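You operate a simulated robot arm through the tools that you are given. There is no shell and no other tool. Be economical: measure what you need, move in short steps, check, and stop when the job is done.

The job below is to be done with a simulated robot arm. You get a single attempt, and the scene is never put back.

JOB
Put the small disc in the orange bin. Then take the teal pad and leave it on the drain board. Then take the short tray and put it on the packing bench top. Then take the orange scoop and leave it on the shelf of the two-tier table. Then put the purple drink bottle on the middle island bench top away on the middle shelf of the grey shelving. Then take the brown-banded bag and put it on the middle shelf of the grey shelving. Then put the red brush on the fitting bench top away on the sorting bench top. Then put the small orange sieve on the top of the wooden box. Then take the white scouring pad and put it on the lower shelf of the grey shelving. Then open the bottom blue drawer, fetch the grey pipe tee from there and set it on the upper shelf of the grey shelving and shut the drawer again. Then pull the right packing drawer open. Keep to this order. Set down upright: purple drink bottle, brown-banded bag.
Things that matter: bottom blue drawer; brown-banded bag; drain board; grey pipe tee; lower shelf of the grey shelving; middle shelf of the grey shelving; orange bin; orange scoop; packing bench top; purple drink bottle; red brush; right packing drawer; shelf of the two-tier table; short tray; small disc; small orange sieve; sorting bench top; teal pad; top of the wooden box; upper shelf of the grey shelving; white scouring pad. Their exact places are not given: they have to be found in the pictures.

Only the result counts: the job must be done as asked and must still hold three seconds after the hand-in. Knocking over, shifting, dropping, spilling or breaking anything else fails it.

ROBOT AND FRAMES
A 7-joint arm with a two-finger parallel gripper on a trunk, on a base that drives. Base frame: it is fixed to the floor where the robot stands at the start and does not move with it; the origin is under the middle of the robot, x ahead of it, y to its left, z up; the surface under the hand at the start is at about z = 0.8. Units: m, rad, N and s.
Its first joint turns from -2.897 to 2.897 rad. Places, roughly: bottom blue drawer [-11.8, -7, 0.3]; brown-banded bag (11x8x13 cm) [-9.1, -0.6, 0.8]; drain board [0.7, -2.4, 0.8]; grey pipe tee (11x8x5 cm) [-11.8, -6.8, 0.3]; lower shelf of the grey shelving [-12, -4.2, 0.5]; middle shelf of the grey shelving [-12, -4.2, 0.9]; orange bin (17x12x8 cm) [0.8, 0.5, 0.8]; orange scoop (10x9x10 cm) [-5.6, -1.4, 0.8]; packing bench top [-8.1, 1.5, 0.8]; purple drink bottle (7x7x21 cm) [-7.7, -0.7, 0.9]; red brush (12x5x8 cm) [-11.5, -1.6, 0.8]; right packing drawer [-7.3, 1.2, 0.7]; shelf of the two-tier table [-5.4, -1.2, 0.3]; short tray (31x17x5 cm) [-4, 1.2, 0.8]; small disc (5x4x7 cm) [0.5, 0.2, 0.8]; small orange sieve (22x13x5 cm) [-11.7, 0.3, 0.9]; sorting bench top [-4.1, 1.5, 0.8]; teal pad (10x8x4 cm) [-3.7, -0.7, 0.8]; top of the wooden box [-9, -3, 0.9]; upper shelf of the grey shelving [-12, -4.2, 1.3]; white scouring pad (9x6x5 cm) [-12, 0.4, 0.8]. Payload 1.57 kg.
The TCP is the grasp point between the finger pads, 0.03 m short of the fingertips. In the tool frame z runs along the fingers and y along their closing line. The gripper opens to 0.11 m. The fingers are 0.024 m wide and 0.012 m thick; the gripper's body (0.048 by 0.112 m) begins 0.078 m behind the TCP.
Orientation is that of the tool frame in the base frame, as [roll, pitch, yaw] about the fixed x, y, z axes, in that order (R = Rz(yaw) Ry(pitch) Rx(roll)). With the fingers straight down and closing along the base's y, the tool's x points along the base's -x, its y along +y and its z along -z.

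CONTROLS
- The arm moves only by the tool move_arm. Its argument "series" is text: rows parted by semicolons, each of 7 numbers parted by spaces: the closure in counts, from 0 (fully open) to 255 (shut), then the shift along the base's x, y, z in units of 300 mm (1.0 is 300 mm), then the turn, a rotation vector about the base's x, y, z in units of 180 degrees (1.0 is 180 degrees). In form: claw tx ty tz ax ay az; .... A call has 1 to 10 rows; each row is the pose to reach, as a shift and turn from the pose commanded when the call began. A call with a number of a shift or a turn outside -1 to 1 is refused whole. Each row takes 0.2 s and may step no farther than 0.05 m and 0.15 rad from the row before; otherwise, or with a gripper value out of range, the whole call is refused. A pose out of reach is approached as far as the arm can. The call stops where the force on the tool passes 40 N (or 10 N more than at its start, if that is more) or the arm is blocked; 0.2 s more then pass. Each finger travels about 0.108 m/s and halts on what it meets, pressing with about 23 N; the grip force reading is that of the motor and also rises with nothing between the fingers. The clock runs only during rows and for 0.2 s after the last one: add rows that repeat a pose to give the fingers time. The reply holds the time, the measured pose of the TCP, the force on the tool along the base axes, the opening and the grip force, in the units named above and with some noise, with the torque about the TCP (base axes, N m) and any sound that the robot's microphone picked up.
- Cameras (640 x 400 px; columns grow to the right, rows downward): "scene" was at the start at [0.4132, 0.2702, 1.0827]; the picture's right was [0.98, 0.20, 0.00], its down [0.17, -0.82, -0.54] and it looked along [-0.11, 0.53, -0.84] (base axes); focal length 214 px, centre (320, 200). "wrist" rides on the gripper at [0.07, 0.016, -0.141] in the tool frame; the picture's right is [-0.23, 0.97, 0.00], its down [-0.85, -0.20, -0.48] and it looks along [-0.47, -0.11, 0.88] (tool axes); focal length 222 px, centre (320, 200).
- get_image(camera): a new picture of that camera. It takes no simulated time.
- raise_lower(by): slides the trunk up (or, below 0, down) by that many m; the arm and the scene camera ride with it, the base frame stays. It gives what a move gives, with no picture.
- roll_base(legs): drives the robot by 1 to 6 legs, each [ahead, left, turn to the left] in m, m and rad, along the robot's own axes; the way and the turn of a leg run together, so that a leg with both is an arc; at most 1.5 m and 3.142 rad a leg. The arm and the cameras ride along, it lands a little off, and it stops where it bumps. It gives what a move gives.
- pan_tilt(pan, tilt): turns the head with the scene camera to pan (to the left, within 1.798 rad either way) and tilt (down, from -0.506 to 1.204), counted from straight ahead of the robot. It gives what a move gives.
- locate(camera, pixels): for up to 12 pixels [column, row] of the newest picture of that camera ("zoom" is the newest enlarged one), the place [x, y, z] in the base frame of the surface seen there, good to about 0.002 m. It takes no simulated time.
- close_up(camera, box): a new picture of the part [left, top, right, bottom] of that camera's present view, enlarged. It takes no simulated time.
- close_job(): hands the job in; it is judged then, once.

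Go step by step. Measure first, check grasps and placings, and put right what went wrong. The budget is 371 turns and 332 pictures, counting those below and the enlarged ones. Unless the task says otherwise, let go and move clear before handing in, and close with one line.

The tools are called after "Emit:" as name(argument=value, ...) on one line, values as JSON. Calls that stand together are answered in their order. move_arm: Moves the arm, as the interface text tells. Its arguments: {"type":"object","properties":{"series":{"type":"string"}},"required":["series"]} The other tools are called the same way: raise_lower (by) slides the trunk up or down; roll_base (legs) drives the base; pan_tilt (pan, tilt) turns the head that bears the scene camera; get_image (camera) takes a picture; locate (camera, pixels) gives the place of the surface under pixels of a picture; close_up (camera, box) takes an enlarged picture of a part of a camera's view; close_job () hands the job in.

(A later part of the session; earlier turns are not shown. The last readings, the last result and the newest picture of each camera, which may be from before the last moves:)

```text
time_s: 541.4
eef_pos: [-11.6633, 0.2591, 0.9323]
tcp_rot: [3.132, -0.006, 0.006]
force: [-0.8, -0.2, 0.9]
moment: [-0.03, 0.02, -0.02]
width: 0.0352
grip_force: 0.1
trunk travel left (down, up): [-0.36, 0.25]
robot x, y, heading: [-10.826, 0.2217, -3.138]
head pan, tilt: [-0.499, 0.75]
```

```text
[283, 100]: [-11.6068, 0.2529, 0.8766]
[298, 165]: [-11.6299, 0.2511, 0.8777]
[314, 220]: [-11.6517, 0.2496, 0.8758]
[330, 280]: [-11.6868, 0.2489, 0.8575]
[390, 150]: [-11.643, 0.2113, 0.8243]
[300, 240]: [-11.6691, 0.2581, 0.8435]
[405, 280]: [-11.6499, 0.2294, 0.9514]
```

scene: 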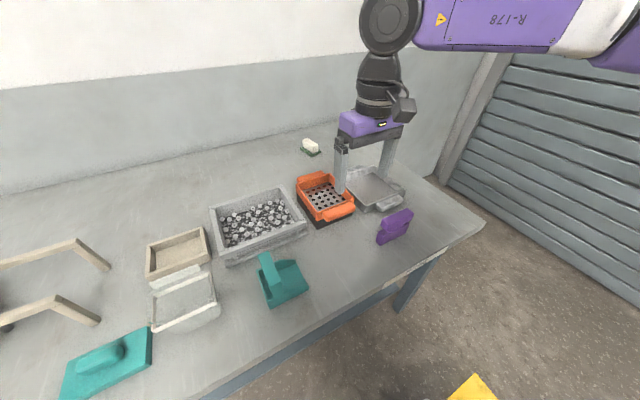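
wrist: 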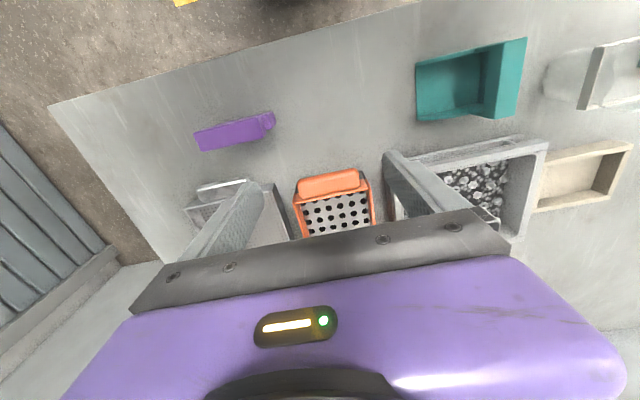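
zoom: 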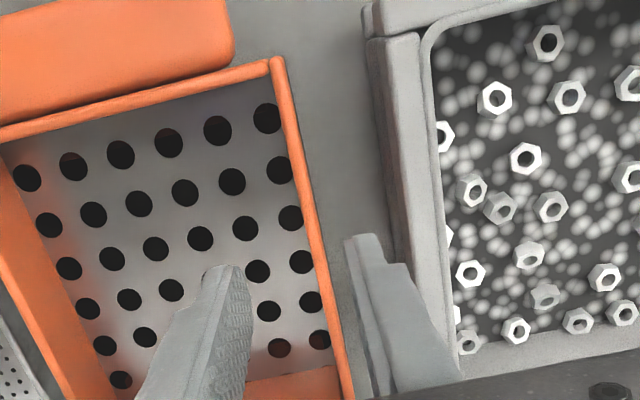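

Wall centre y≈0.252. I correct and descend, then close.

Emit:
move_arm(series="174 -0.015 -0.024 -0.06 0 0 0; 174 -0.015 -0.024 -0.13 0 0 0; 174 -0.015 -0.024 -0.178 0 0 0; 174 -0.015 -0.024 -0.178 0 0 0; 215 -0.015 -0.024 -0.178 0 0 0; 255 -0.015 -0.024 -0.178 0 0 0; 255 -0.015 -0.024 -0.178 0 0 0; 255 -0.015 -0.024 -0.178 0 0 0")

Emit:
close_up(camera="wrist", box=[210, 60, 450, 230])

```text
time_s: 543.2
eef_pos: [-11.6674, 0.2523, 0.878]
tcp_rot: [3.132, -0.005, 0.002]
force: [0.2, -1.6, 1.7]
moment: [0.36, -0.03, -0.07]
width: 0.0041
grip_force: 23.0
trunk travel left (down, up): [-0.36, 0.25]
robot x, y, heading: [-10.8267, 0.2217, -3.131]
head pan, tilt: [-0.499, 0.75]
```

```text
2.35 times, centred on (330, 145) of wrist
```

zoom: 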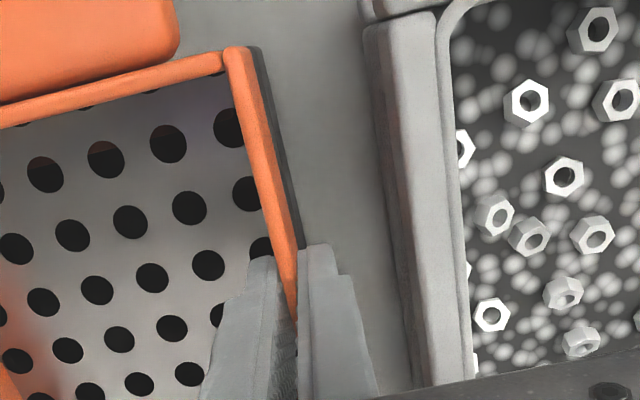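

Wall pinched (4 mm). I lift slowly by 5 cm and check.

Emit:
move_arm(series="255 0 0 0.03 0 0 0; 255 0 0 0.07 0 0 0; 255 0 0 0.11 0 0 0; 255 0 0 0.15 0 0 0; 255 0 0 0.18 0 0 0; 255 0 0 0.18 0 0 0")

Emit:
close_up(camera="scene", box=[200, 90, 440, 240])

```text
time_s: 544.6
eef_pos: [-11.6683, 0.2546, 0.9327]
tcp_rot: [3.134, -0.004, 0.004]
force: [0.4, 0.1, -2.8]
moment: [-0.12, -0.02, -0.01]
width: 0.0045
grip_force: 22.7
trunk travel left (down, up): [-0.36, 0.25]
robot x, y, heading: [-10.8286, 0.2211, -3.139]
head pan, tilt: [-0.499, 0.75]
```

```text
2.67 times, centred on (320, 165) of scene
```

zoom: 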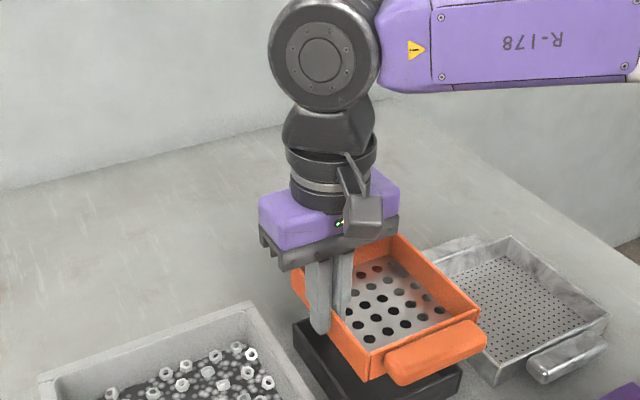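

The sieve is free of its base and light. I lift, retract and carry it toward the wooden box.

Emit:
move_arm(series="255 0 0 0.1 0 0 0; 255 0 0 0.2 0 0 0; 255 0 0 0.32 0 0 0; 255 0.08 0 0.42 0 0 0; 255 0.2 0 0.48 0 0 0; 255 0.32 0 0.5 0 0 0; 255 0.36 0 0.5 0 0 0")

Emit:
roll_base(legs=[[-0.98, 0, 0], [0, 1.05, 0], [0, 1.05, 0], [0, 1.02, 0], [0, 0, 1.57], [0, 0, 1.57]])

Emit:
pan_tilt(pan=0, tilt=0.7)

Emit:
get_image(camera="scene")

```text
time_s: 546.2
eef_pos: [-11.5589, 0.2524, 1.0816]
tcp_rot: [3.132, -0.005, 0.003]
force: [-0.4, -0.5, -2.9]
moment: [-0.11, -0.03, 0.01]
width: 0.0044
grip_force: 22.3
trunk travel left (down, up): [-0.36, 0.25]
robot x, y, heading: [-10.8281, 0.2229, -3.14]
head pan, tilt: [-0.499, 0.75]
```

```text
time_s: 573.9
eef_pos: [-9.1463, -2.9291, 1.0824]
tcp_rot: [3.131, -0.005, 3.138]
force: [0.0, -0.5, -2.0]
moment: [0.14, 0.03, 0.0]
width: 0.0046
grip_force: 22.3
trunk travel left (down, up): [-0.36, 0.25]
robot x, y, heading: [-9.8752, -2.8937, -0.0]
head pan, tilt: [-0.499, 0.75]
```

```text
time_s: 574.9
eef_pos: [-9.1458, -2.928, 1.0816]
tcp_rot: [3.133, -0.008, 3.137]
force: [0.2, -0.5, -0.7]
moment: [0.08, -0.02, 0.0]
width: 0.0046
grip_force: 22.9
trunk travel left (down, up): [-0.36, 0.25]
robot x, y, heading: [-9.8805, -2.8882, -0.004]
head pan, tilt: [0.0, 0.7]
```

```text
206 pictures are left
```

scene: 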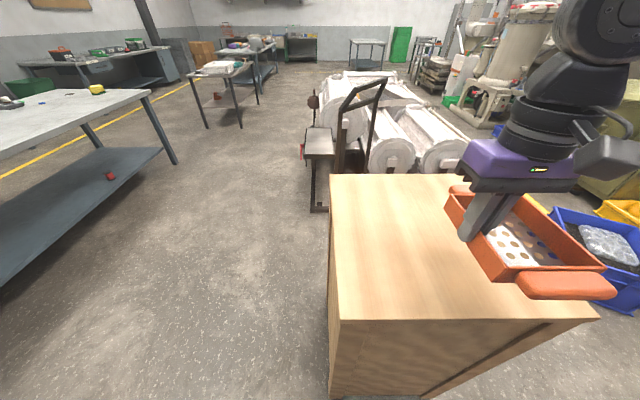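

Emit:
locate(camera="scene", pixels=[[332, 180], [345, 310], [580, 312], [430, 178], [400, 250], [560, 280], [500, 190]])

```text
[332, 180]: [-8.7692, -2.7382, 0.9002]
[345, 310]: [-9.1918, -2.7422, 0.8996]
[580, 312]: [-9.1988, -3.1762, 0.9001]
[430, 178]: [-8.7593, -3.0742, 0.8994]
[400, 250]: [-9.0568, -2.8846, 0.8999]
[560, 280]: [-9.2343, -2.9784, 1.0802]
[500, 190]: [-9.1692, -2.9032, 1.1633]
```

Box top: x −9.21…−8.75, y −2.73…−3.2, z 0.90. I move the sieve to its centre and lower.

Emit:
move_arm(series="255 0.1 0.02 0 0 0 0; 255 0.22 0.05 0 0 0 0; 255 0.34 0.08 0 0 0 0; 255 0.46 0.09 -0.05 0 0 0; 255 0.52 0.09 -0.15 0 0 0; 255 0.52 0.09 -0.26 0 0 0; 255 0.52 0.09 -0.36 0 0 0; 255 0.52 0.09 -0.42 0 0 0; 255 0.52 0.09 -0.44 0 0 0; 255 0.52 0.09 -0.44 0 0 0")

Emit:
get_image(camera="scene")

```text
time_s: 577.1
eef_pos: [-8.9914, -2.9025, 0.9491]
tcp_rot: [3.133, -0.006, 3.137]
force: [0.5, 0.0, -2.1]
moment: [0.1, 0.05, -0.01]
width: 0.0047
grip_force: 22.7
trunk travel left (down, up): [-0.36, 0.25]
robot x, y, heading: [-9.8783, -2.8917, -0.006]
head pan, tilt: [0.0, 0.7]
```

```text
205 pictures are left
```

scene: 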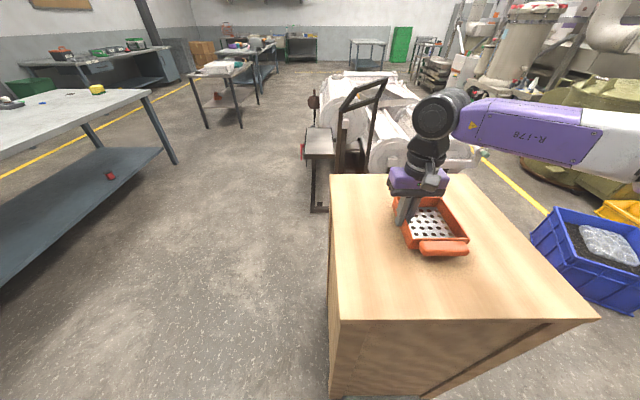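

Emit:
move_arm(series="255 0 0 -0.01 0 0 0; 255 0 0 -0.02 0 0 0; 255 0 0 -0.03 0 0 0; 255 0 0 -0.03 0 0 0")

```text
time_s: 578.1
eef_pos: [-8.9909, -2.8991, 0.9424]
tcp_rot: [3.133, 0.0, 3.137]
force: [2.6, 2.0, 21.0]
moment: [-0.68, -0.1, 0.01]
width: 0.0048
grip_force: 23.3
trunk travel left (down, up): [-0.36, 0.25]
robot x, y, heading: [-9.8781, -2.8928, -0.003]
head pan, tilt: [0.0, 0.7]
```

Contact on the box. I open a little and rise straight up.

Emit:
move_arm(series="230 0 0 0.008 0 0 0; 200 0 0 0.008 0 0 0; 180 0 0 0.008 0 0 0; 180 0 0 0.008 0 0 0; 180 0 0 0.1 0 0 0; 180 0 0 0.2 0 0 0; 180 0 0 0.34 0 0 0; 180 0 0 0.45 0 0 0")

Emit:
get_image(camera="scene")

```text
time_s: 579.9
eef_pos: [-8.9917, -2.9014, 1.0767]
tcp_rot: [3.133, -0.006, 3.135]
force: [0.6, 0.1, 0.7]
moment: [-0.02, 0.04, 0.02]
width: 0.0324
grip_force: 0.0
trunk travel left (down, up): [-0.36, 0.25]
robot x, y, heading: [-9.8813, -2.8923, -0.005]
head pan, tilt: [0.0, 0.7]
```

```text
204 pictures are left
```

scene: 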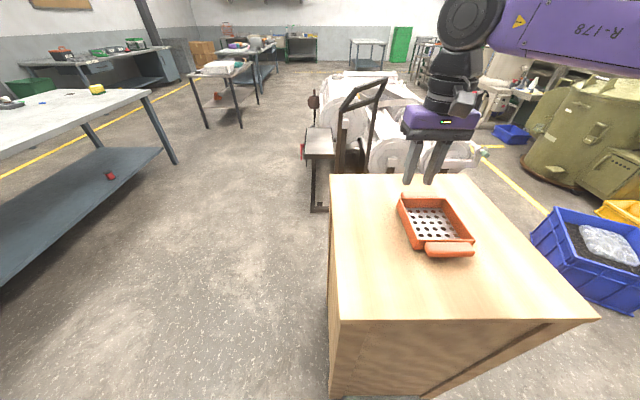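

The sieve sits on the wooden box. Next the white scouring pad at (−11.98,0.44): I retract, turn and drive there.

Emit:
move_arm(series="100 -0.12 0 0 0 0 0; 0 -0.25 0 0 0 0 0; 0 -0.38 0 0 0 0 0; 0 -0.5 0 0 0 0 0")

Emit:
roll_base(legs=[[0, 0, 1.57], [0, 0, 1.57], [0, -1.1, 0], [0, -1.1, 0], [0, -1.05, 0], [0.9, 0, 0]])

Emit:
pan_tilt(pan=-0.3, tilt=0.7)

Emit:
get_image(camera="scene")

```text
time_s: 580.9
eef_pos: [-9.1395, -2.901, 1.0735]
tcp_rot: [3.134, -0.004, 3.138]
force: [-0.1, -1.2, -0.2]
moment: [0.0, 0.03, 0.0]
width: 0.1098
grip_force: 0.1
trunk travel left (down, up): [-0.36, 0.25]
robot x, y, heading: [-9.8803, -2.8927, -0.003]
head pan, tilt: [0.0, 0.7]
```

```text
time_s: 608.6
eef_pos: [-11.5188, 0.3363, 1.0758]
tcp_rot: [3.133, -0.004, 0.001]
force: [0.2, -0.6, -0.7]
moment: [0.01, -0.02, 0.03]
width: 0.1101
grip_force: 0.1
trunk travel left (down, up): [-0.36, 0.25]
robot x, y, heading: [-10.7788, 0.3342, -3.139]
head pan, tilt: [0.0, 0.7]
```

```text
time_s: 609.4
eef_pos: [-11.5185, 0.3355, 1.0748]
tcp_rot: [3.133, -0.006, 0.001]
force: [0.2, -0.8, -0.6]
moment: [-0.01, 0.0, -0.02]
width: 0.11
grip_force: 0.1
trunk travel left (down, up): [-0.36, 0.25]
robot x, y, heading: [-10.7769, 0.331, -3.144]
head pan, tilt: [-0.3, 0.7]
```

```text
203 pictures are left
```

scene: 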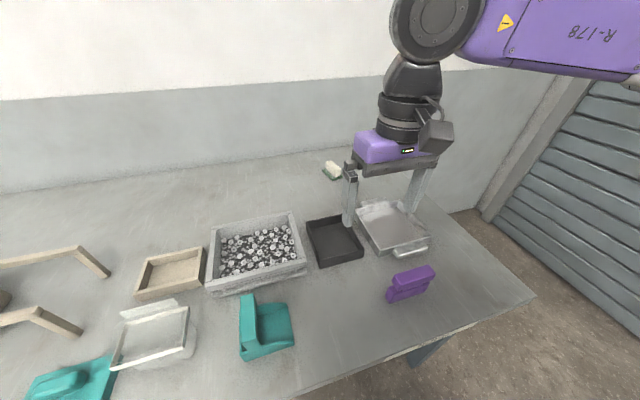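

Emit:
close_up(camera="scene", box=[310, 150, 370, 190])

Emit:
locate(camera="zoom", pixels=[[150, 115], [240, 130], [300, 210], [230, 270], [140, 160], [190, 220], [125, 215], [210, 310], [340, 250], [350, 120], [310, 245]])

Emit:
get_image(camera="wrist")

```text
10.00 times, centred on (340, 170) of scene
```

zoom: 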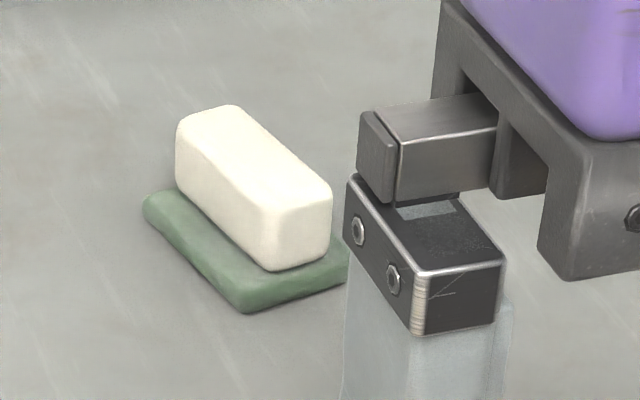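

```text
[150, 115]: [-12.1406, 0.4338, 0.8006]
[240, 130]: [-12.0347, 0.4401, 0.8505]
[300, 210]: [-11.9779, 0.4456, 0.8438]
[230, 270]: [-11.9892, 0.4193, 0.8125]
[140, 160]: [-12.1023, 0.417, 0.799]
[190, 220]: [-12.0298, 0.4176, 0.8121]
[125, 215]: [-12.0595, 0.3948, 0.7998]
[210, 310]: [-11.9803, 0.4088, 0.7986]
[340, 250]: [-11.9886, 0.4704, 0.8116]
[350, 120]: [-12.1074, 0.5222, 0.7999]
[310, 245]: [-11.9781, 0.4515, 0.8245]
```

```text
201 pictures are left
```

wrist: 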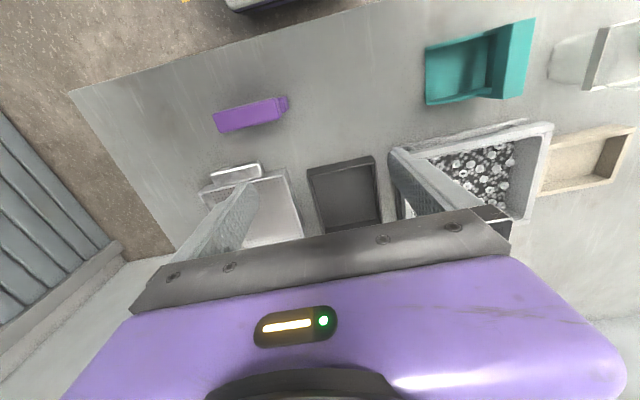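

The pad (cream block on green base) lies along x at y≈0.443, x −11.977…−12.06, top 0.851. I move the base in, tilt the hand 45° and go to a pre-grasp.

Emit:
roll_base(legs=[[0.2, 0, 0.0]])

Emit:
move_arm(series="0 0 0.06 0 0 0.045 0; 0 -0.08 0.12 -0.02 0 0.09 0; 0 -0.18 0.18 -0.06 0 0.135 0; 0 -0.28 0.24 -0.1 0 0.18 0; 0 -0.4 0.3 -0.15 0 0.225 0; 0 -0.5 0.33 -0.22 0 0.25 0; 0 -0.6 0.35 -0.3 0 0.25 0; 0 -0.68 0.357 -0.4 0 0.25 0; 0 -0.71 0.357 -0.49 0 0.25 0; 0 -0.71 0.357 -0.49 0 0.25 0")

Emit:
get_image(camera="wrist")

```text
time_s: 611.0
eef_pos: [-11.7184, 0.3344, 1.0749]
tcp_rot: [3.133, -0.005, 0.004]
force: [-0.2, -0.2, 0.9]
moment: [0.03, 0.0, 0.02]
width: 0.1102
grip_force: 0.0
trunk travel left (down, up): [-0.36, 0.25]
robot x, y, heading: [-10.9808, 0.3315, -3.141]
head pan, tilt: [-0.3, 0.7]
```

```text
time_s: 613.2
eef_pos: [-11.9321, 0.4426, 0.9278]
tcp_rot: [3.136, 0.782, 0.002]
force: [0.1, 0.2, 0.2]
moment: [0.0, -0.01, -0.05]
width: 0.1101
grip_force: 0.1
trunk travel left (down, up): [-0.36, 0.25]
robot x, y, heading: [-10.9763, 0.33, -3.137]
head pan, tilt: [-0.3, 0.7]
```

```text
200 pictures are left
```

wrist: 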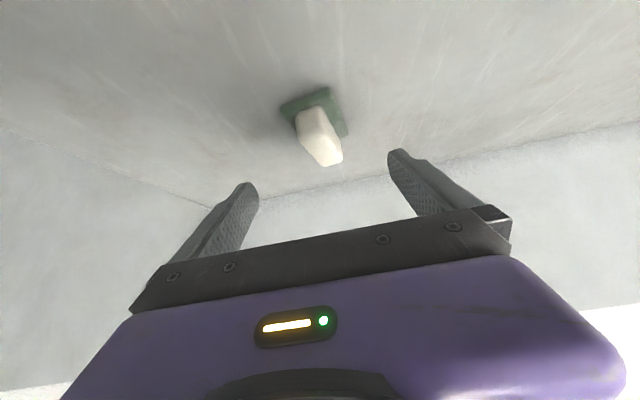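

Emit:
close_up(camera="wrist", box=[260, 70, 370, 180])

Emit:
locate(camera="wrist", pixels=[[298, 118], [328, 112], [305, 140], [340, 148], [318, 160], [283, 105], [346, 132], [318, 130]])

```text
3.64 times, centred on (315, 125) of wrist
```

zoom: 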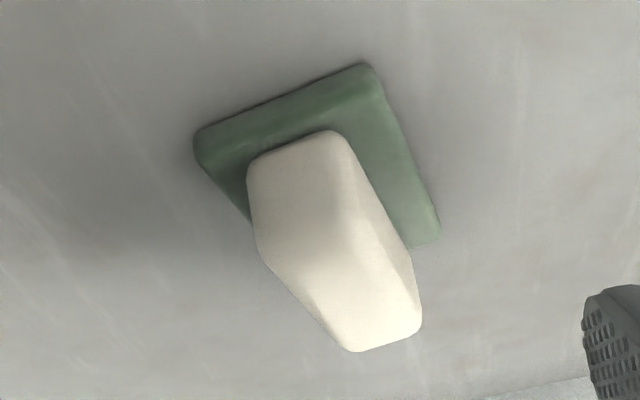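

```text
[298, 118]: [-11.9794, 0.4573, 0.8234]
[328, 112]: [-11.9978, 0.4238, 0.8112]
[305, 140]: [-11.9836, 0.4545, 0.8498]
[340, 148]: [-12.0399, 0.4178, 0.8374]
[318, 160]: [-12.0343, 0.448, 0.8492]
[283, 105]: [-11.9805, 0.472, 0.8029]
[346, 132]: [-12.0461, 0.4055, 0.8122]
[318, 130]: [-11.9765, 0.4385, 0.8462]
```

Block centre ≈ (−12.012,0.437). I advance and grip.

Emit:
move_arm(series="20 -0.09 -0.018 -0.095 0 0 0; 20 -0.18 -0.018 -0.19 0 0 0; 20 -0.267 -0.018 -0.285 0 0 0; 20 -0.267 -0.018 -0.285 0 0 0; 140 -0.267 -0.018 -0.285 0 0 0; 255 -0.267 -0.018 -0.285 0 0 0; 255 -0.267 -0.018 -0.285 0 0 0; 255 -0.267 -0.018 -0.285 0 0 0")

Emit:
get_image(camera="wrist")

```text
time_s: 615.0
eef_pos: [-12.0113, 0.4358, 0.8434]
tcp_rot: [3.138, 0.78, 0.004]
force: [-0.5, -1.4, 1.2]
moment: [0.05, 0.08, 0.0]
width: 0.0337
grip_force: 23.1
trunk travel left (down, up): [-0.36, 0.25]
robot x, y, heading: [-10.9748, 0.3315, -3.141]
head pan, tilt: [-0.3, 0.7]
```

```text
198 pictures are left
```

wrist: 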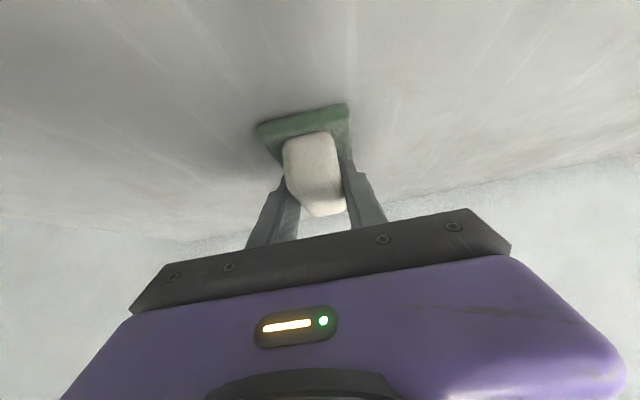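

Gripped at 34 mm. I lift and retract, then look.

Emit:
move_arm(series="255 0 0 0.1 0 0 0; 255 0 0 0.25 0 0 0; 255 0 0 0.4 0 0 0; 255 0.1 0 0.5 0 0 0; 255 0.22 0 0.58 0 0 0; 255 0.36 0 0.62 0 0 0; 255 0.5 0 0.62 0 0 0; 255 0.64 0 0.62 0 0 0; 255 0.7 0 0.62 0 0 0")

Emit:
get_image(camera="scene")

```text
time_s: 617.0
eef_pos: [-11.8002, 0.4365, 1.0294]
tcp_rot: [3.135, 0.78, 0.004]
force: [-0.6, -0.3, -0.3]
moment: [0.01, -0.01, 0.0]
width: 0.0334
grip_force: 23.1
trunk travel left (down, up): [-0.36, 0.25]
robot x, y, heading: [-10.9785, 0.3341, -3.134]
head pan, tilt: [-0.3, 0.7]
```

```text
197 pictures are left
```

scene: 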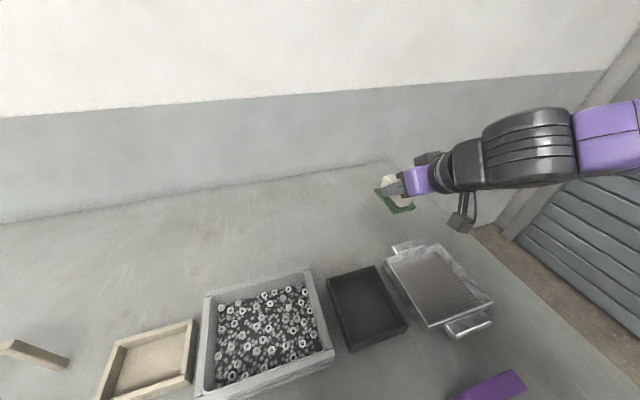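

The pad is held with its base. I drive to the shelving and look at the lower shelf.

Emit:
roll_base(legs=[[-1.05, 0, 0], [0, 1.4, 0], [0, 1.4, 0], [0, 1.4, 0], [0.6, 0, 0]])

Emit:
raise_lower(by=-0.3)

Emit:
pan_tilt(pan=0, tilt=0.35)

Emit:
get_image(camera="scene")

```text
time_s: 645.3
eef_pos: [-11.3104, -3.8034, 1.0287]
tcp_rot: [3.138, 0.781, 0.022]
force: [0.2, 0.1, -1.6]
moment: [0.0, 0.0, 0.03]
width: 0.0332
grip_force: 23.3
trunk travel left (down, up): [-0.36, 0.25]
robot x, y, heading: [-10.4884, -3.8918, -3.123]
head pan, tilt: [-0.3, 0.7]
```

```text
time_s: 648.3
eef_pos: [-11.3093, -3.804, 0.7277]
tcp_rot: [3.137, 0.78, 0.022]
force: [-0.4, 0.4, -0.6]
moment: [0.03, 0.03, -0.04]
width: 0.0335
grip_force: 23.6
trunk travel left (down, up): [-0.06, 0.55]
robot x, y, heading: [-10.4836, -3.8951, -3.119]
head pan, tilt: [-0.3, 0.7]
```

```text
time_s: 649.1
eef_pos: [-11.309, -3.8041, 0.7282]
tcp_rot: [3.138, 0.78, 0.021]
force: [0.7, 0.0, -0.8]
moment: [0.01, -0.02, -0.02]
width: 0.0334
grip_force: 23.0
trunk travel left (down, up): [-0.06, 0.55]
robot x, y, heading: [-10.4898, -3.892, -3.118]
head pan, tilt: [0.0, 0.351]
```

```text
196 pictures are left
```

scene: 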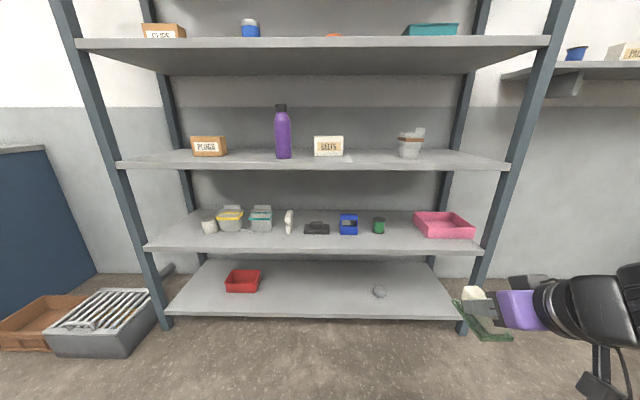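

I measure the free space between spool (379,226) and pink tray (415,230), and the front strip.

Emit:
locate(camera="scene", pixels=[[385, 228], [419, 236], [379, 233], [357, 233], [395, 235], [300, 247], [400, 165], [318, 233], [200, 230], [400, 220], [415, 215], [180, 235]])

```text
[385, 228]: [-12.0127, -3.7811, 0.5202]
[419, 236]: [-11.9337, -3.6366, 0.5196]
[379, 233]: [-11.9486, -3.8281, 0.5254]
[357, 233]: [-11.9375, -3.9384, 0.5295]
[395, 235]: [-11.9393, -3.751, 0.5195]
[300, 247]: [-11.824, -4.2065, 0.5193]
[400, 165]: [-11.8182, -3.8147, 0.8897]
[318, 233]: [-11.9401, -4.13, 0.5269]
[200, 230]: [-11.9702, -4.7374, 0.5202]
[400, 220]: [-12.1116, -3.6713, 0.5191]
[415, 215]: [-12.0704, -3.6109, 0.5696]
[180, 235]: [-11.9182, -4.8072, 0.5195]
```

Gap centre y≈−3.713, 15 cm wide. I align, lower the hand to z 0.62 and go in.

Emit:
move_arm(series="255 0 0 -0.12 0 0 0; 255 0 0 -0.24 0 0 0; 255 0 0 -0.35 0 0 0")

Emit:
roll_base(legs=[[0, -0.085, -0.023], [0.42, 0, 0]])

Emit:
get_image(camera="scene")

```text
time_s: 649.9
eef_pos: [-11.3111, -3.8034, 0.6237]
tcp_rot: [3.137, 0.779, 0.022]
force: [0.6, 0.3, -0.7]
moment: [0.03, 0.02, -0.03]
width: 0.0335
grip_force: 23.5
trunk travel left (down, up): [-0.06, 0.55]
robot x, y, heading: [-10.4873, -3.8942, -3.121]
head pan, tilt: [0.0, 0.351]
```

```text
time_s: 653.2
eef_pos: [-11.7315, -3.7005, 0.6233]
tcp_rot: [3.136, 0.78, 0.002]
force: [-0.1, -0.2, -0.4]
moment: [-0.01, 0.0, 0.01]
width: 0.0336
grip_force: 22.9
trunk travel left (down, up): [-0.06, 0.55]
robot x, y, heading: [-10.9151, -3.8082, -3.141]
head pan, tilt: [0.0, 0.351]
```

```text
195 pictures are left
```

scene: 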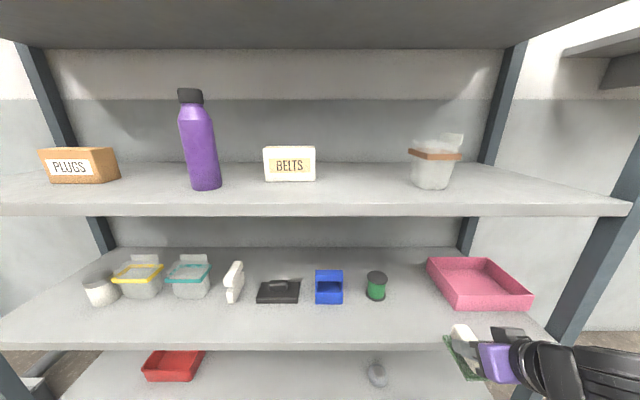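

I extend the arm to (−11.93,−3.715), then lower.

Emit:
move_arm(series="255 -0.1 -0.04 0 0 0 0; 255 -0.22 -0.05 0 0 0 0; 255 -0.35 -0.05 0 0 0 0; 255 -0.48 -0.05 0 0 0 0; 255 -0.6 -0.05 0 0 0 0; 255 -0.66 -0.05 0 0 0 0; 255 -0.66 -0.05 -0.08 0 0 0; 255 -0.66 -0.05 -0.16 0 0 0; 255 -0.66 -0.05 -0.18 0 0 0; 255 -0.66 -0.05 -0.18 0 0 0")

Emit:
get_image(camera="scene")

```text
time_s: 655.4
eef_pos: [-11.9283, -3.7168, 0.569]
tcp_rot: [3.138, 0.781, 0.002]
force: [-0.1, 0.0, 0.1]
moment: [0.05, -0.04, -0.01]
width: 0.0335
grip_force: 23.0
trunk travel left (down, up): [-0.06, 0.55]
robot x, y, heading: [-10.9117, -3.8086, -3.139]
head pan, tilt: [0.0, 0.351]
```

```text
194 pictures are left
```

scene: 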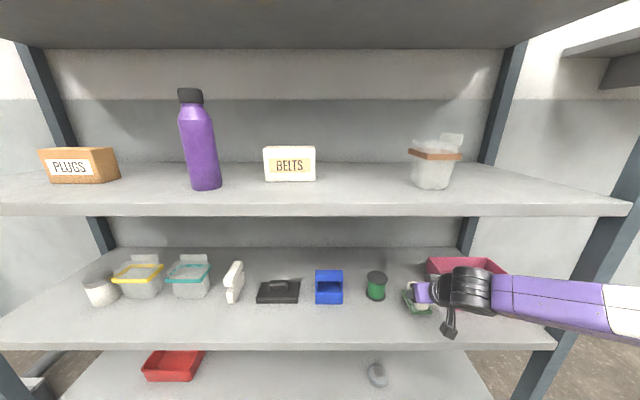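

Emit:
move_arm(series="255 0 0 -0.01 0 0 0; 255 0 0 -0.018 0 0 0; 255 0 0 -0.026 0 0 0; 255 0 0 -0.026 0 0 0")

Emit:
close_up(camera="scene", box=[350, 240, 530, 350])

```text
time_s: 656.4
eef_pos: [-11.9308, -3.717, 0.5634]
tcp_rot: [3.135, 0.781, 0.0]
force: [0.2, -0.1, 5.4]
moment: [0.2, 0.0, -0.02]
width: 0.0335
grip_force: 23.1
trunk travel left (down, up): [-0.06, 0.55]
robot x, y, heading: [-10.9114, -3.8094, -3.141]
head pan, tilt: [0.0, 0.351]
```

```text
3.56 times, centred on (440, 295) of scene
```

zoom: 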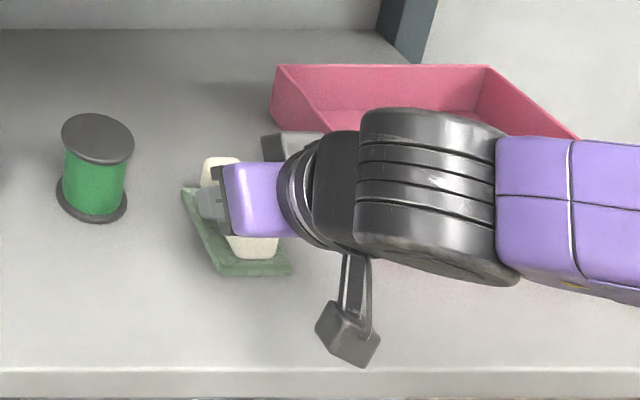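

Contact. I open moderately and withdraw along the tool axis.

Emit:
move_arm(series="200 0 0 0.004 0 0 0; 120 0 0 0.004 0 0 0; 90 0 0 0.004 0 0 0; 90 0 0 0.004 0 0 0; 90 0.1 0 0.1 0 0 0; 90 0.2 0 0.19 0 0 0; 90 0.32 0 0.24 0 0 0; 90 0.46 0 0.24 0 0 0; 90 0.6 0 0.24 0 0 0; 90 0.74 0 0.24 0 0 0")

Emit:
close_up(camera="scene", box=[350, 240, 530, 350])

```text
time_s: 658.6
eef_pos: [-11.7087, -3.7172, 0.6361]
tcp_rot: [3.136, 0.781, 0.002]
force: [-1.0, 0.0, -0.8]
moment: [0.04, -0.01, 0.0]
width: 0.0711
grip_force: 0.1
trunk travel left (down, up): [-0.06, 0.55]
robot x, y, heading: [-10.9127, -3.8047, -3.136]
head pan, tilt: [0.0, 0.351]
```

```text
3.56 times, centred on (440, 295) of scene
```

zoom: 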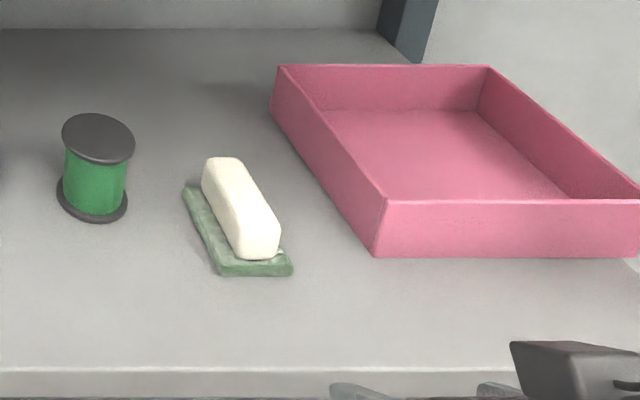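

The pad lies on the lower shelf. Next the blue drawer: I back off and look left.

Emit:
roll_base(legs=[[-0.7, 0, 0]])

Emit:
raise_lower(by=0.25)

Emit:
pan_tilt(pan=0.8, tilt=0.4)

Emit:
get_image(camera="scene")

```text
time_s: 662.4
eef_pos: [-11.0066, -3.7151, 0.6357]
tcp_rot: [3.137, 0.78, -0.003]
force: [0.7, 1.3, 0.2]
moment: [0.02, 0.02, -0.03]
width: 0.071
grip_force: 0.1
trunk travel left (down, up): [-0.06, 0.55]
robot x, y, heading: [-10.2105, -3.8086, 3.139]
head pan, tilt: [0.0, 0.351]
```

```text
time_s: 665.0
eef_pos: [-11.0067, -3.7151, 0.8851]
tcp_rot: [3.137, 0.78, -0.004]
force: [-0.1, -0.2, -0.2]
moment: [0.02, 0.01, 0.01]
width: 0.0712
grip_force: 0.1
trunk travel left (down, up): [-0.31, 0.3]
robot x, y, heading: [-10.2111, -3.8083, 3.134]
head pan, tilt: [0.0, 0.351]
```

```text
time_s: 666.1
eef_pos: [-11.0062, -3.7143, 0.884]
tcp_rot: [3.136, 0.78, -0.002]
force: [-1.0, -0.2, 0.4]
moment: [0.01, -0.01, 0.01]
width: 0.0712
grip_force: 0.2
trunk travel left (down, up): [-0.31, 0.3]
robot x, y, heading: [-10.2114, -3.8092, 3.135]
head pan, tilt: [0.799, 0.4]
```

```text
191 pictures are left
```

scene: 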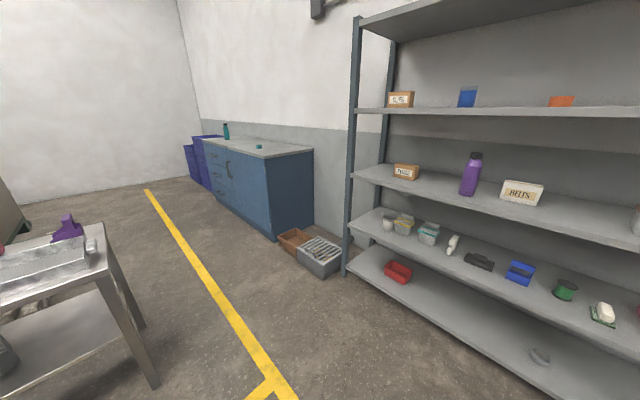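

The blue cabinet is at (260,170); a table stands at left. I measure the corridor.

Emit:
locate(camera="scene", pixels=[[150, 385], [140, 322], [108, 228], [275, 238], [240, 205], [312, 228], [215, 190], [200, 270], [320, 275], [228, 180], [215, 155], [290, 250]])

Emit:
close_up(camera="scene", box=[170, 110, 330, 260])

```text
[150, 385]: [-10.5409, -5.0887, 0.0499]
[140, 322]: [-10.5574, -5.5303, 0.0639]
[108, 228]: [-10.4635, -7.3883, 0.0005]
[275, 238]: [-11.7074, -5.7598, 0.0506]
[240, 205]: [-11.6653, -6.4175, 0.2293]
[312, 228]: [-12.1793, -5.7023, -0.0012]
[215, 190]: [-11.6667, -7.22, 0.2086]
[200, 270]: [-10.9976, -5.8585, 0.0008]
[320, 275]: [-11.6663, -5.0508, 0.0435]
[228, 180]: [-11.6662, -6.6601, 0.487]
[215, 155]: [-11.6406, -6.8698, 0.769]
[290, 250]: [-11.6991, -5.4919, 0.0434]
```

```text
2.67 times, centred on (250, 185) of scene
```

zoom: 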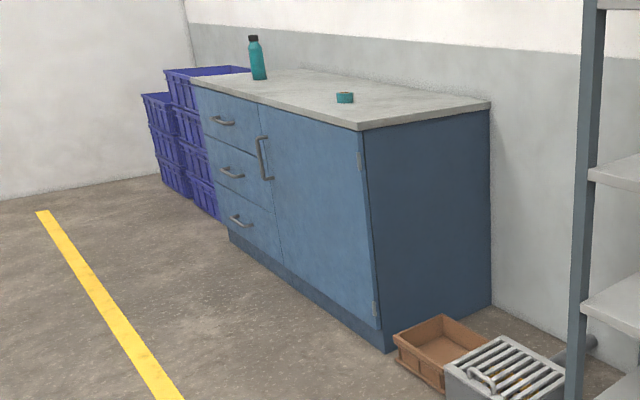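

Corridor between the table leg (x −10.54) and floor boxes (x ≈ −11.6) is about 1.05 m. I turn to face −y and go through at x≈−11.07.

Emit:
roll_base(legs=[[0, 0, 1.571], [0, -0.86, 0]])

Emit:
pan_tilt(pan=0, tilt=0.7)

Emit:
get_image(camera="scene")

```text
time_s: 674.5
eef_pos: [-11.1746, -4.5968, 0.8863]
tcp_rot: [3.136, 0.78, 1.565]
force: [1.1, 0.1, 0.4]
moment: [-0.02, 0.0, -0.01]
width: 0.071
grip_force: 0.0
trunk travel left (down, up): [-0.31, 0.3]
robot x, y, heading: [-11.0755, -3.8022, -1.58]
head pan, tilt: [0.799, 0.4]
```

```text
time_s: 675.6
eef_pos: [-11.1743, -4.597, 0.8857]
tcp_rot: [3.136, 0.78, 1.563]
force: [0.6, -0.1, -0.5]
moment: [0.01, -0.01, 0.0]
width: 0.0711
grip_force: 0.1
trunk travel left (down, up): [-0.31, 0.3]
robot x, y, heading: [-11.0743, -3.8019, -1.578]
head pan, tilt: [0.0, 0.7]
```

```text
189 pictures are left
```

scene: 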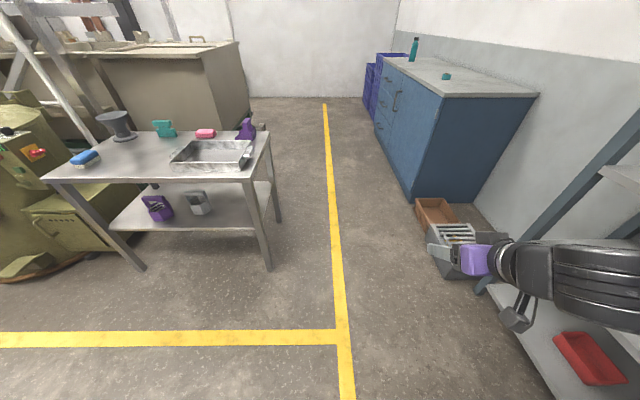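

The way is clear. I drive through and turn to face the drawers.

Emit:
roll_base(legs=[[1.5, 0, 0], [1.2, 0, 0.01], [0, 0.35, 0], [0, 0, -1.571]])

Emit:
pan_tilt(pan=0.1, tilt=0.8)

Emit:
get_image(camera="scene")

```text
time_s: 694.5
eef_pos: [-11.5296, -6.4153, 0.8849]
tcp_rot: [3.136, 0.782, 0.003]
force: [-0.5, 0.1, 1.1]
moment: [-0.03, 0.01, -0.01]
width: 0.0714
grip_force: 0.0
trunk travel left (down, up): [-0.31, 0.3]
robot x, y, heading: [-10.7306, -6.5069, -3.145]
head pan, tilt: [0.0, 0.7]
```

```text
time_s: 695.1
eef_pos: [-11.5297, -6.4159, 0.8843]
tcp_rot: [3.138, 0.779, 0.002]
force: [0.1, 0.3, 0.5]
moment: [0.04, 0.03, 0.0]
width: 0.0711
grip_force: 0.1
trunk travel left (down, up): [-0.31, 0.3]
robot x, y, heading: [-10.7363, -6.5085, -3.142]
head pan, tilt: [0.099, 0.799]
```

```text
188 pictures are left
```

scene: 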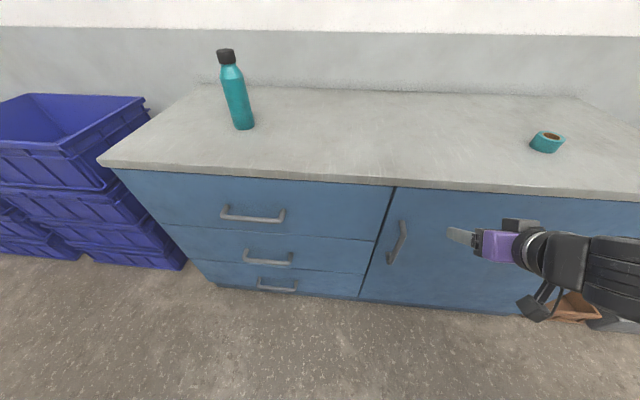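

Emit:
close_up(camera="scene", box=[190, 190, 400, 310])

Emit:
locate(camera="scene", pixels=[[259, 285], [277, 289], [296, 289], [259, 279], [297, 282], [277, 296], [244, 257], [290, 262], [225, 212], [282, 215], [105, 160], [220, 285]])

```text
3.05 times, centred on (295, 250) of scene
```

zoom: 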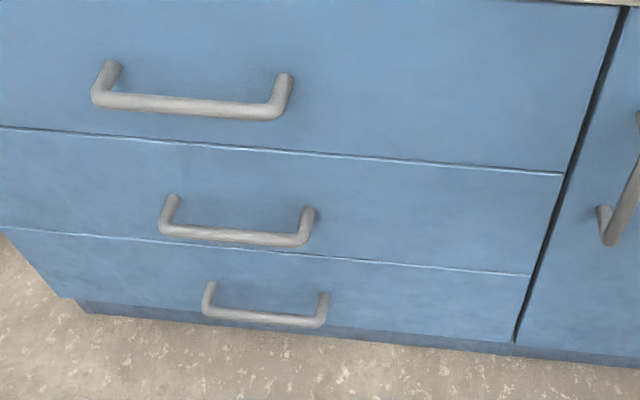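

```text
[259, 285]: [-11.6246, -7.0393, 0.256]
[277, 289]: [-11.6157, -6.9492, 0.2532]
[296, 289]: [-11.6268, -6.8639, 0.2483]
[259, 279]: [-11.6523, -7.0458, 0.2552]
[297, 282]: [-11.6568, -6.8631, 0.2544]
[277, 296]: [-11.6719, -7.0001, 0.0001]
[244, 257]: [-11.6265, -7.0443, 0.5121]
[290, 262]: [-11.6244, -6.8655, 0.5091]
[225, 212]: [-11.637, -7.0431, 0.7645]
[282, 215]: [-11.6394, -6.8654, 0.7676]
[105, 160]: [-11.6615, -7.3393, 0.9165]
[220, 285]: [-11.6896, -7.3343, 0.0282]
```

The bottom handle's bar is at x≈−11.622, y −7.04…−6.86, z 0.252, about 4 cm off the front. I'll hook it from above with closed, slightly tilted fingers. I move the base beside it and lower the trunk.

Emit:
roll_base(legs=[[-0.08, 0, 0], [0, 0.535, 0]])

Emit:
raise_lower(by=-0.31)

Emit:
move_arm(series="255 0 0 -0.1 0 -0.02 0; 255 0 0 -0.2 0 -0.04 0; 255 0 0 -0.3 0 -0.06 0; 255 0 0 -0.4 0 -0.083 0; 255 0 0 -0.5 0 -0.083 0; 255 0 0 -0.58 0 -0.083 0")

Emit:
get_image(camera="scene")

Emit:
get_image(camera="wrist")

```text
time_s: 698.9
eef_pos: [-11.4508, -6.9481, 0.8853]
tcp_rot: [3.136, 0.779, 0.0]
force: [-0.9, -0.6, -0.6]
moment: [-0.01, 0.03, -0.03]
width: 0.0712
grip_force: 0.2
trunk travel left (down, up): [-0.31, 0.3]
robot x, y, heading: [-10.6529, -7.0428, 3.139]
head pan, tilt: [0.099, 0.799]
```

```text
time_s: 702.0
eef_pos: [-11.4503, -6.949, 0.5753]
tcp_rot: [3.137, 0.78, 0.001]
force: [-0.6, 0.0, -0.4]
moment: [0.04, 0.0, 0.02]
width: 0.0713
grip_force: 0.1
trunk travel left (down, up): [0.0, 0.61]
robot x, y, heading: [-10.65, -7.039, 3.138]
head pan, tilt: [0.099, 0.799]
```

```text
time_s: 703.4
eef_pos: [-11.4504, -6.9493, 0.4008]
tcp_rot: [3.137, 0.519, 0.0]
force: [0.6, 1.3, 0.6]
moment: [-0.03, 0.02, 0.02]
width: 0.0
grip_force: 21.0
trunk travel left (down, up): [0.0, 0.61]
robot x, y, heading: [-10.6569, -7.0406, 3.144]
head pan, tilt: [0.099, 0.799]
```

```text
186 pictures are left
```

scene: 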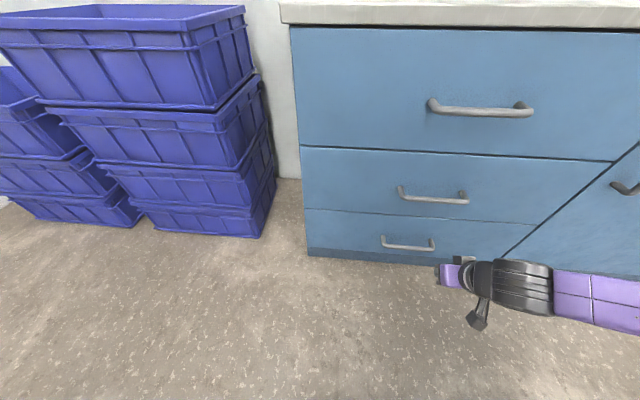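

```text
185 pictures are left
```

wrist: 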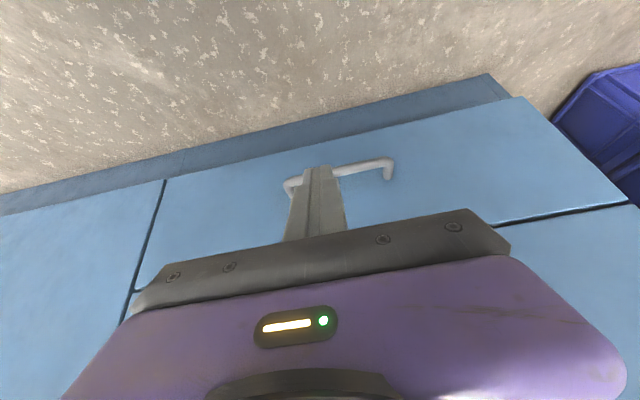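

The hand is before the handle. I refine the bar's position from the wrist view.

Emit:
locate(camera="wrist", pixels=[[350, 168], [380, 162], [292, 185], [388, 175], [365, 166], [360, 200], [340, 220]])

Emit:
close_up(camera="wrist", box=[260, 130, 420, 230])

```text
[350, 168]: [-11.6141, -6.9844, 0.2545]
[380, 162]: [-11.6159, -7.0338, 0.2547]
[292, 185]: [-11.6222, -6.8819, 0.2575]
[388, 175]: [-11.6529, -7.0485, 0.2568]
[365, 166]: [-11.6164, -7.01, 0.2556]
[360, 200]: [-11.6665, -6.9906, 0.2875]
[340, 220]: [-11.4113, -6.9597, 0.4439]
```

```text
4.00 times, centred on (340, 180) of wrist
```

zoom: 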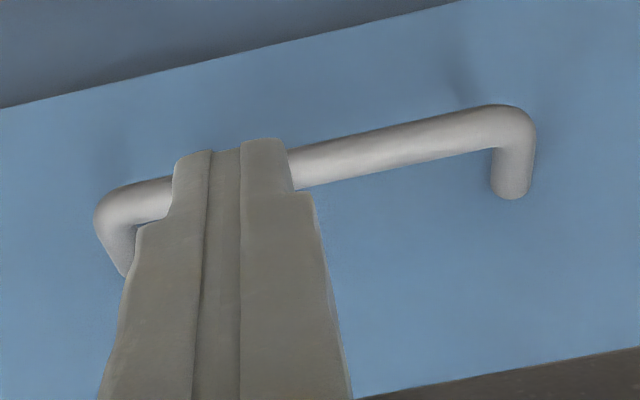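

Bar centre (−11.622, z 0.255), gap 38 mm to the front. I'll use a 24° tilt, first above the bar, then slide the tips behind it.

Emit:
move_arm(series="255 -0.1 0 -0.04 0 -0.01 0; 255 -0.22 0 -0.08 0 -0.02 0; 255 -0.34 0 -0.13 0 -0.032 0; 255 -0.46 0 -0.19 0 -0.032 0; 255 -0.525 0 -0.22 0 -0.032 0; 255 -0.525 0 -0.22 0 -0.032 0")

Emit:
close_up(camera="wrist", box=[240, 90, 420, 230])

```text
time_s: 704.8
eef_pos: [-11.6086, -6.9483, 0.3357]
tcp_rot: [3.137, 0.419, 0.0]
force: [0.0, -0.6, 0.2]
moment: [0.01, -0.01, 0.0]
width: 0.0
grip_force: 21.2
trunk travel left (down, up): [0.0, 0.61]
robot x, y, heading: [-10.6549, -7.0426, 3.14]
head pan, tilt: [0.099, 0.799]
```

```text
2.86 times, centred on (330, 160) of wrist
```

zoom: 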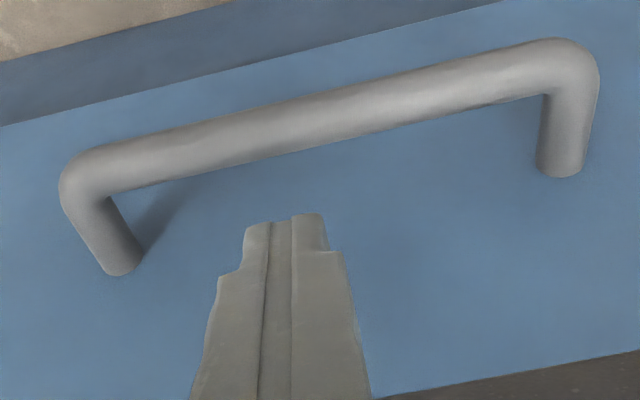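

Tips are above the gap behind the bar. I slide them in.

Emit:
move_arm(series="255 -0.031 0 -0.073 0 0 0; 255 -0.062 0 -0.146 0 0 0; 255 -0.093 0 -0.219 0 0 0; 255 -0.093 0 -0.219 0 0 0")

Emit:
close_up(camera="wrist", box=[240, 90, 420, 230])

```text
time_s: 705.8
eef_pos: [-11.6368, -6.948, 0.2684]
tcp_rot: [3.134, 0.419, -0.001]
force: [-0.4, -0.7, -1.0]
moment: [0.01, -0.03, 0.0]
width: 0.0
grip_force: 21.4
trunk travel left (down, up): [0.0, 0.61]
robot x, y, heading: [-10.655, -7.0418, 3.139]
head pan, tilt: [0.099, 0.799]
```

```text
2.86 times, centred on (330, 160) of wrist
```

zoom: 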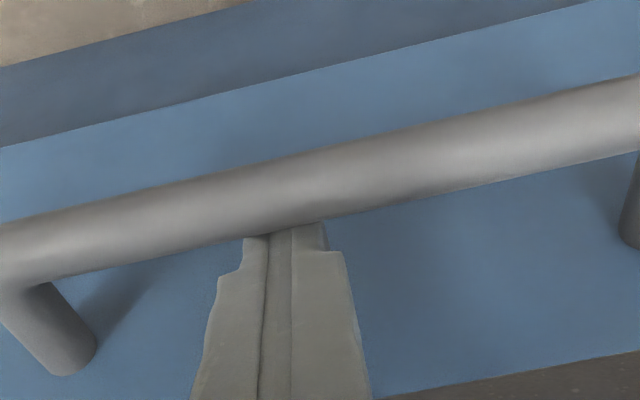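

The tips are behind the bar. I pull with the base in a short first step.

Emit:
roll_base(legs=[[-0.12, 0, 0]])

Emit:
get_image(camera="scene")

```text
time_s: 707.0
eef_pos: [-11.5158, -6.95, 0.2685]
tcp_rot: [3.137, 0.417, -0.001]
force: [-0.1, 0.2, -0.4]
moment: [0.0, 0.0, -0.01]
width: 0.0
grip_force: 21.6
trunk travel left (down, up): [0.0, 0.61]
robot x, y, heading: [-10.5318, -7.0401, 3.143]
head pan, tilt: [0.099, 0.799]
```

```text
181 pictures are left
```

scene: 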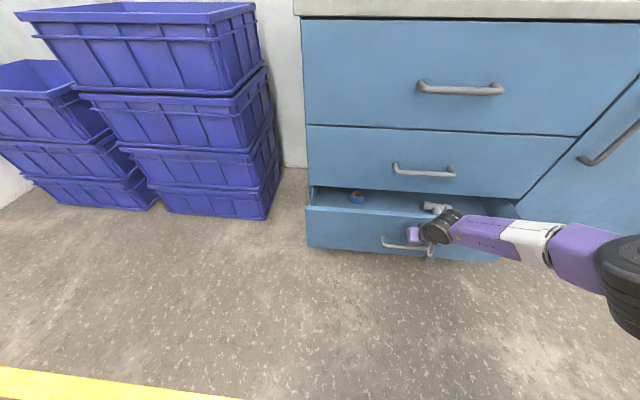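

The drawer opens and the tee shows at (435,207). I pull further.

Emit:
roll_base(legs=[[-0.22, 0, 0]])

Emit:
get_image(camera="scene")

```text
time_s: 708.1
eef_pos: [-11.4684, -6.9509, 0.2679]
tcp_rot: [3.136, 0.414, 0.0]
force: [0.3, -0.3, 0.6]
moment: [0.0, -0.02, -0.02]
width: 0.0
grip_force: 21.6
trunk travel left (down, up): [0.0, 0.61]
robot x, y, heading: [-10.4876, -7.0432, -3.141]
head pan, tilt: [0.099, 0.799]
stopped in leg 1: the robot was blocked; the commanded pose is now the measured one
```

```text
180 pictures are left
```

scene: 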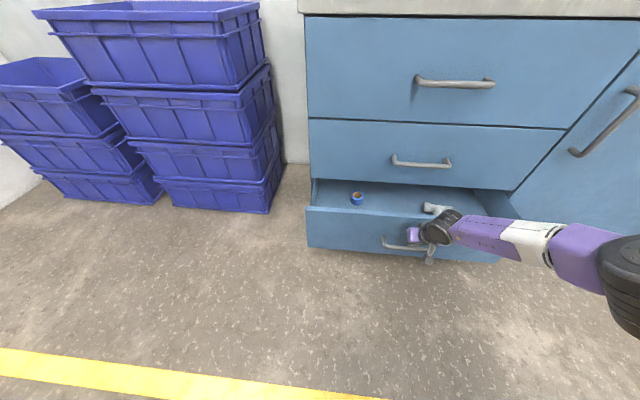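

The base is blocked behind, so I continue the pull with the arm.

Emit:
move_arm(series="255 0.1 0 0 0 0 0; 255 0.2 0 0 0 0 0; 255 0.3 0 0 0 0 0; 255 0.4 0 0 0 0 0; 255 0.5 0 0 0 0 0; 255 0.6 0 0 0 0 0; 255 0.65 0 0 0 0 0")

Emit:
get_image(camera="scene")

```text
time_s: 709.7
eef_pos: [-11.2717, -6.9502, 0.2686]
tcp_rot: [3.134, 0.414, 0.001]
force: [-0.4, 0.0, 0.4]
moment: [0.0, 0.01, 0.02]
width: 0.0001
grip_force: 21.3
trunk travel left (down, up): [0.0, 0.61]
robot x, y, heading: [-10.492, -7.0414, -3.144]
head pan, tilt: [0.099, 0.799]
```

```text
179 pictures are left
```

scene: 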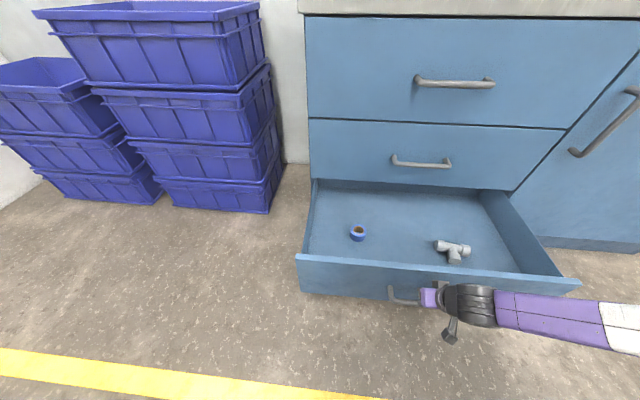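

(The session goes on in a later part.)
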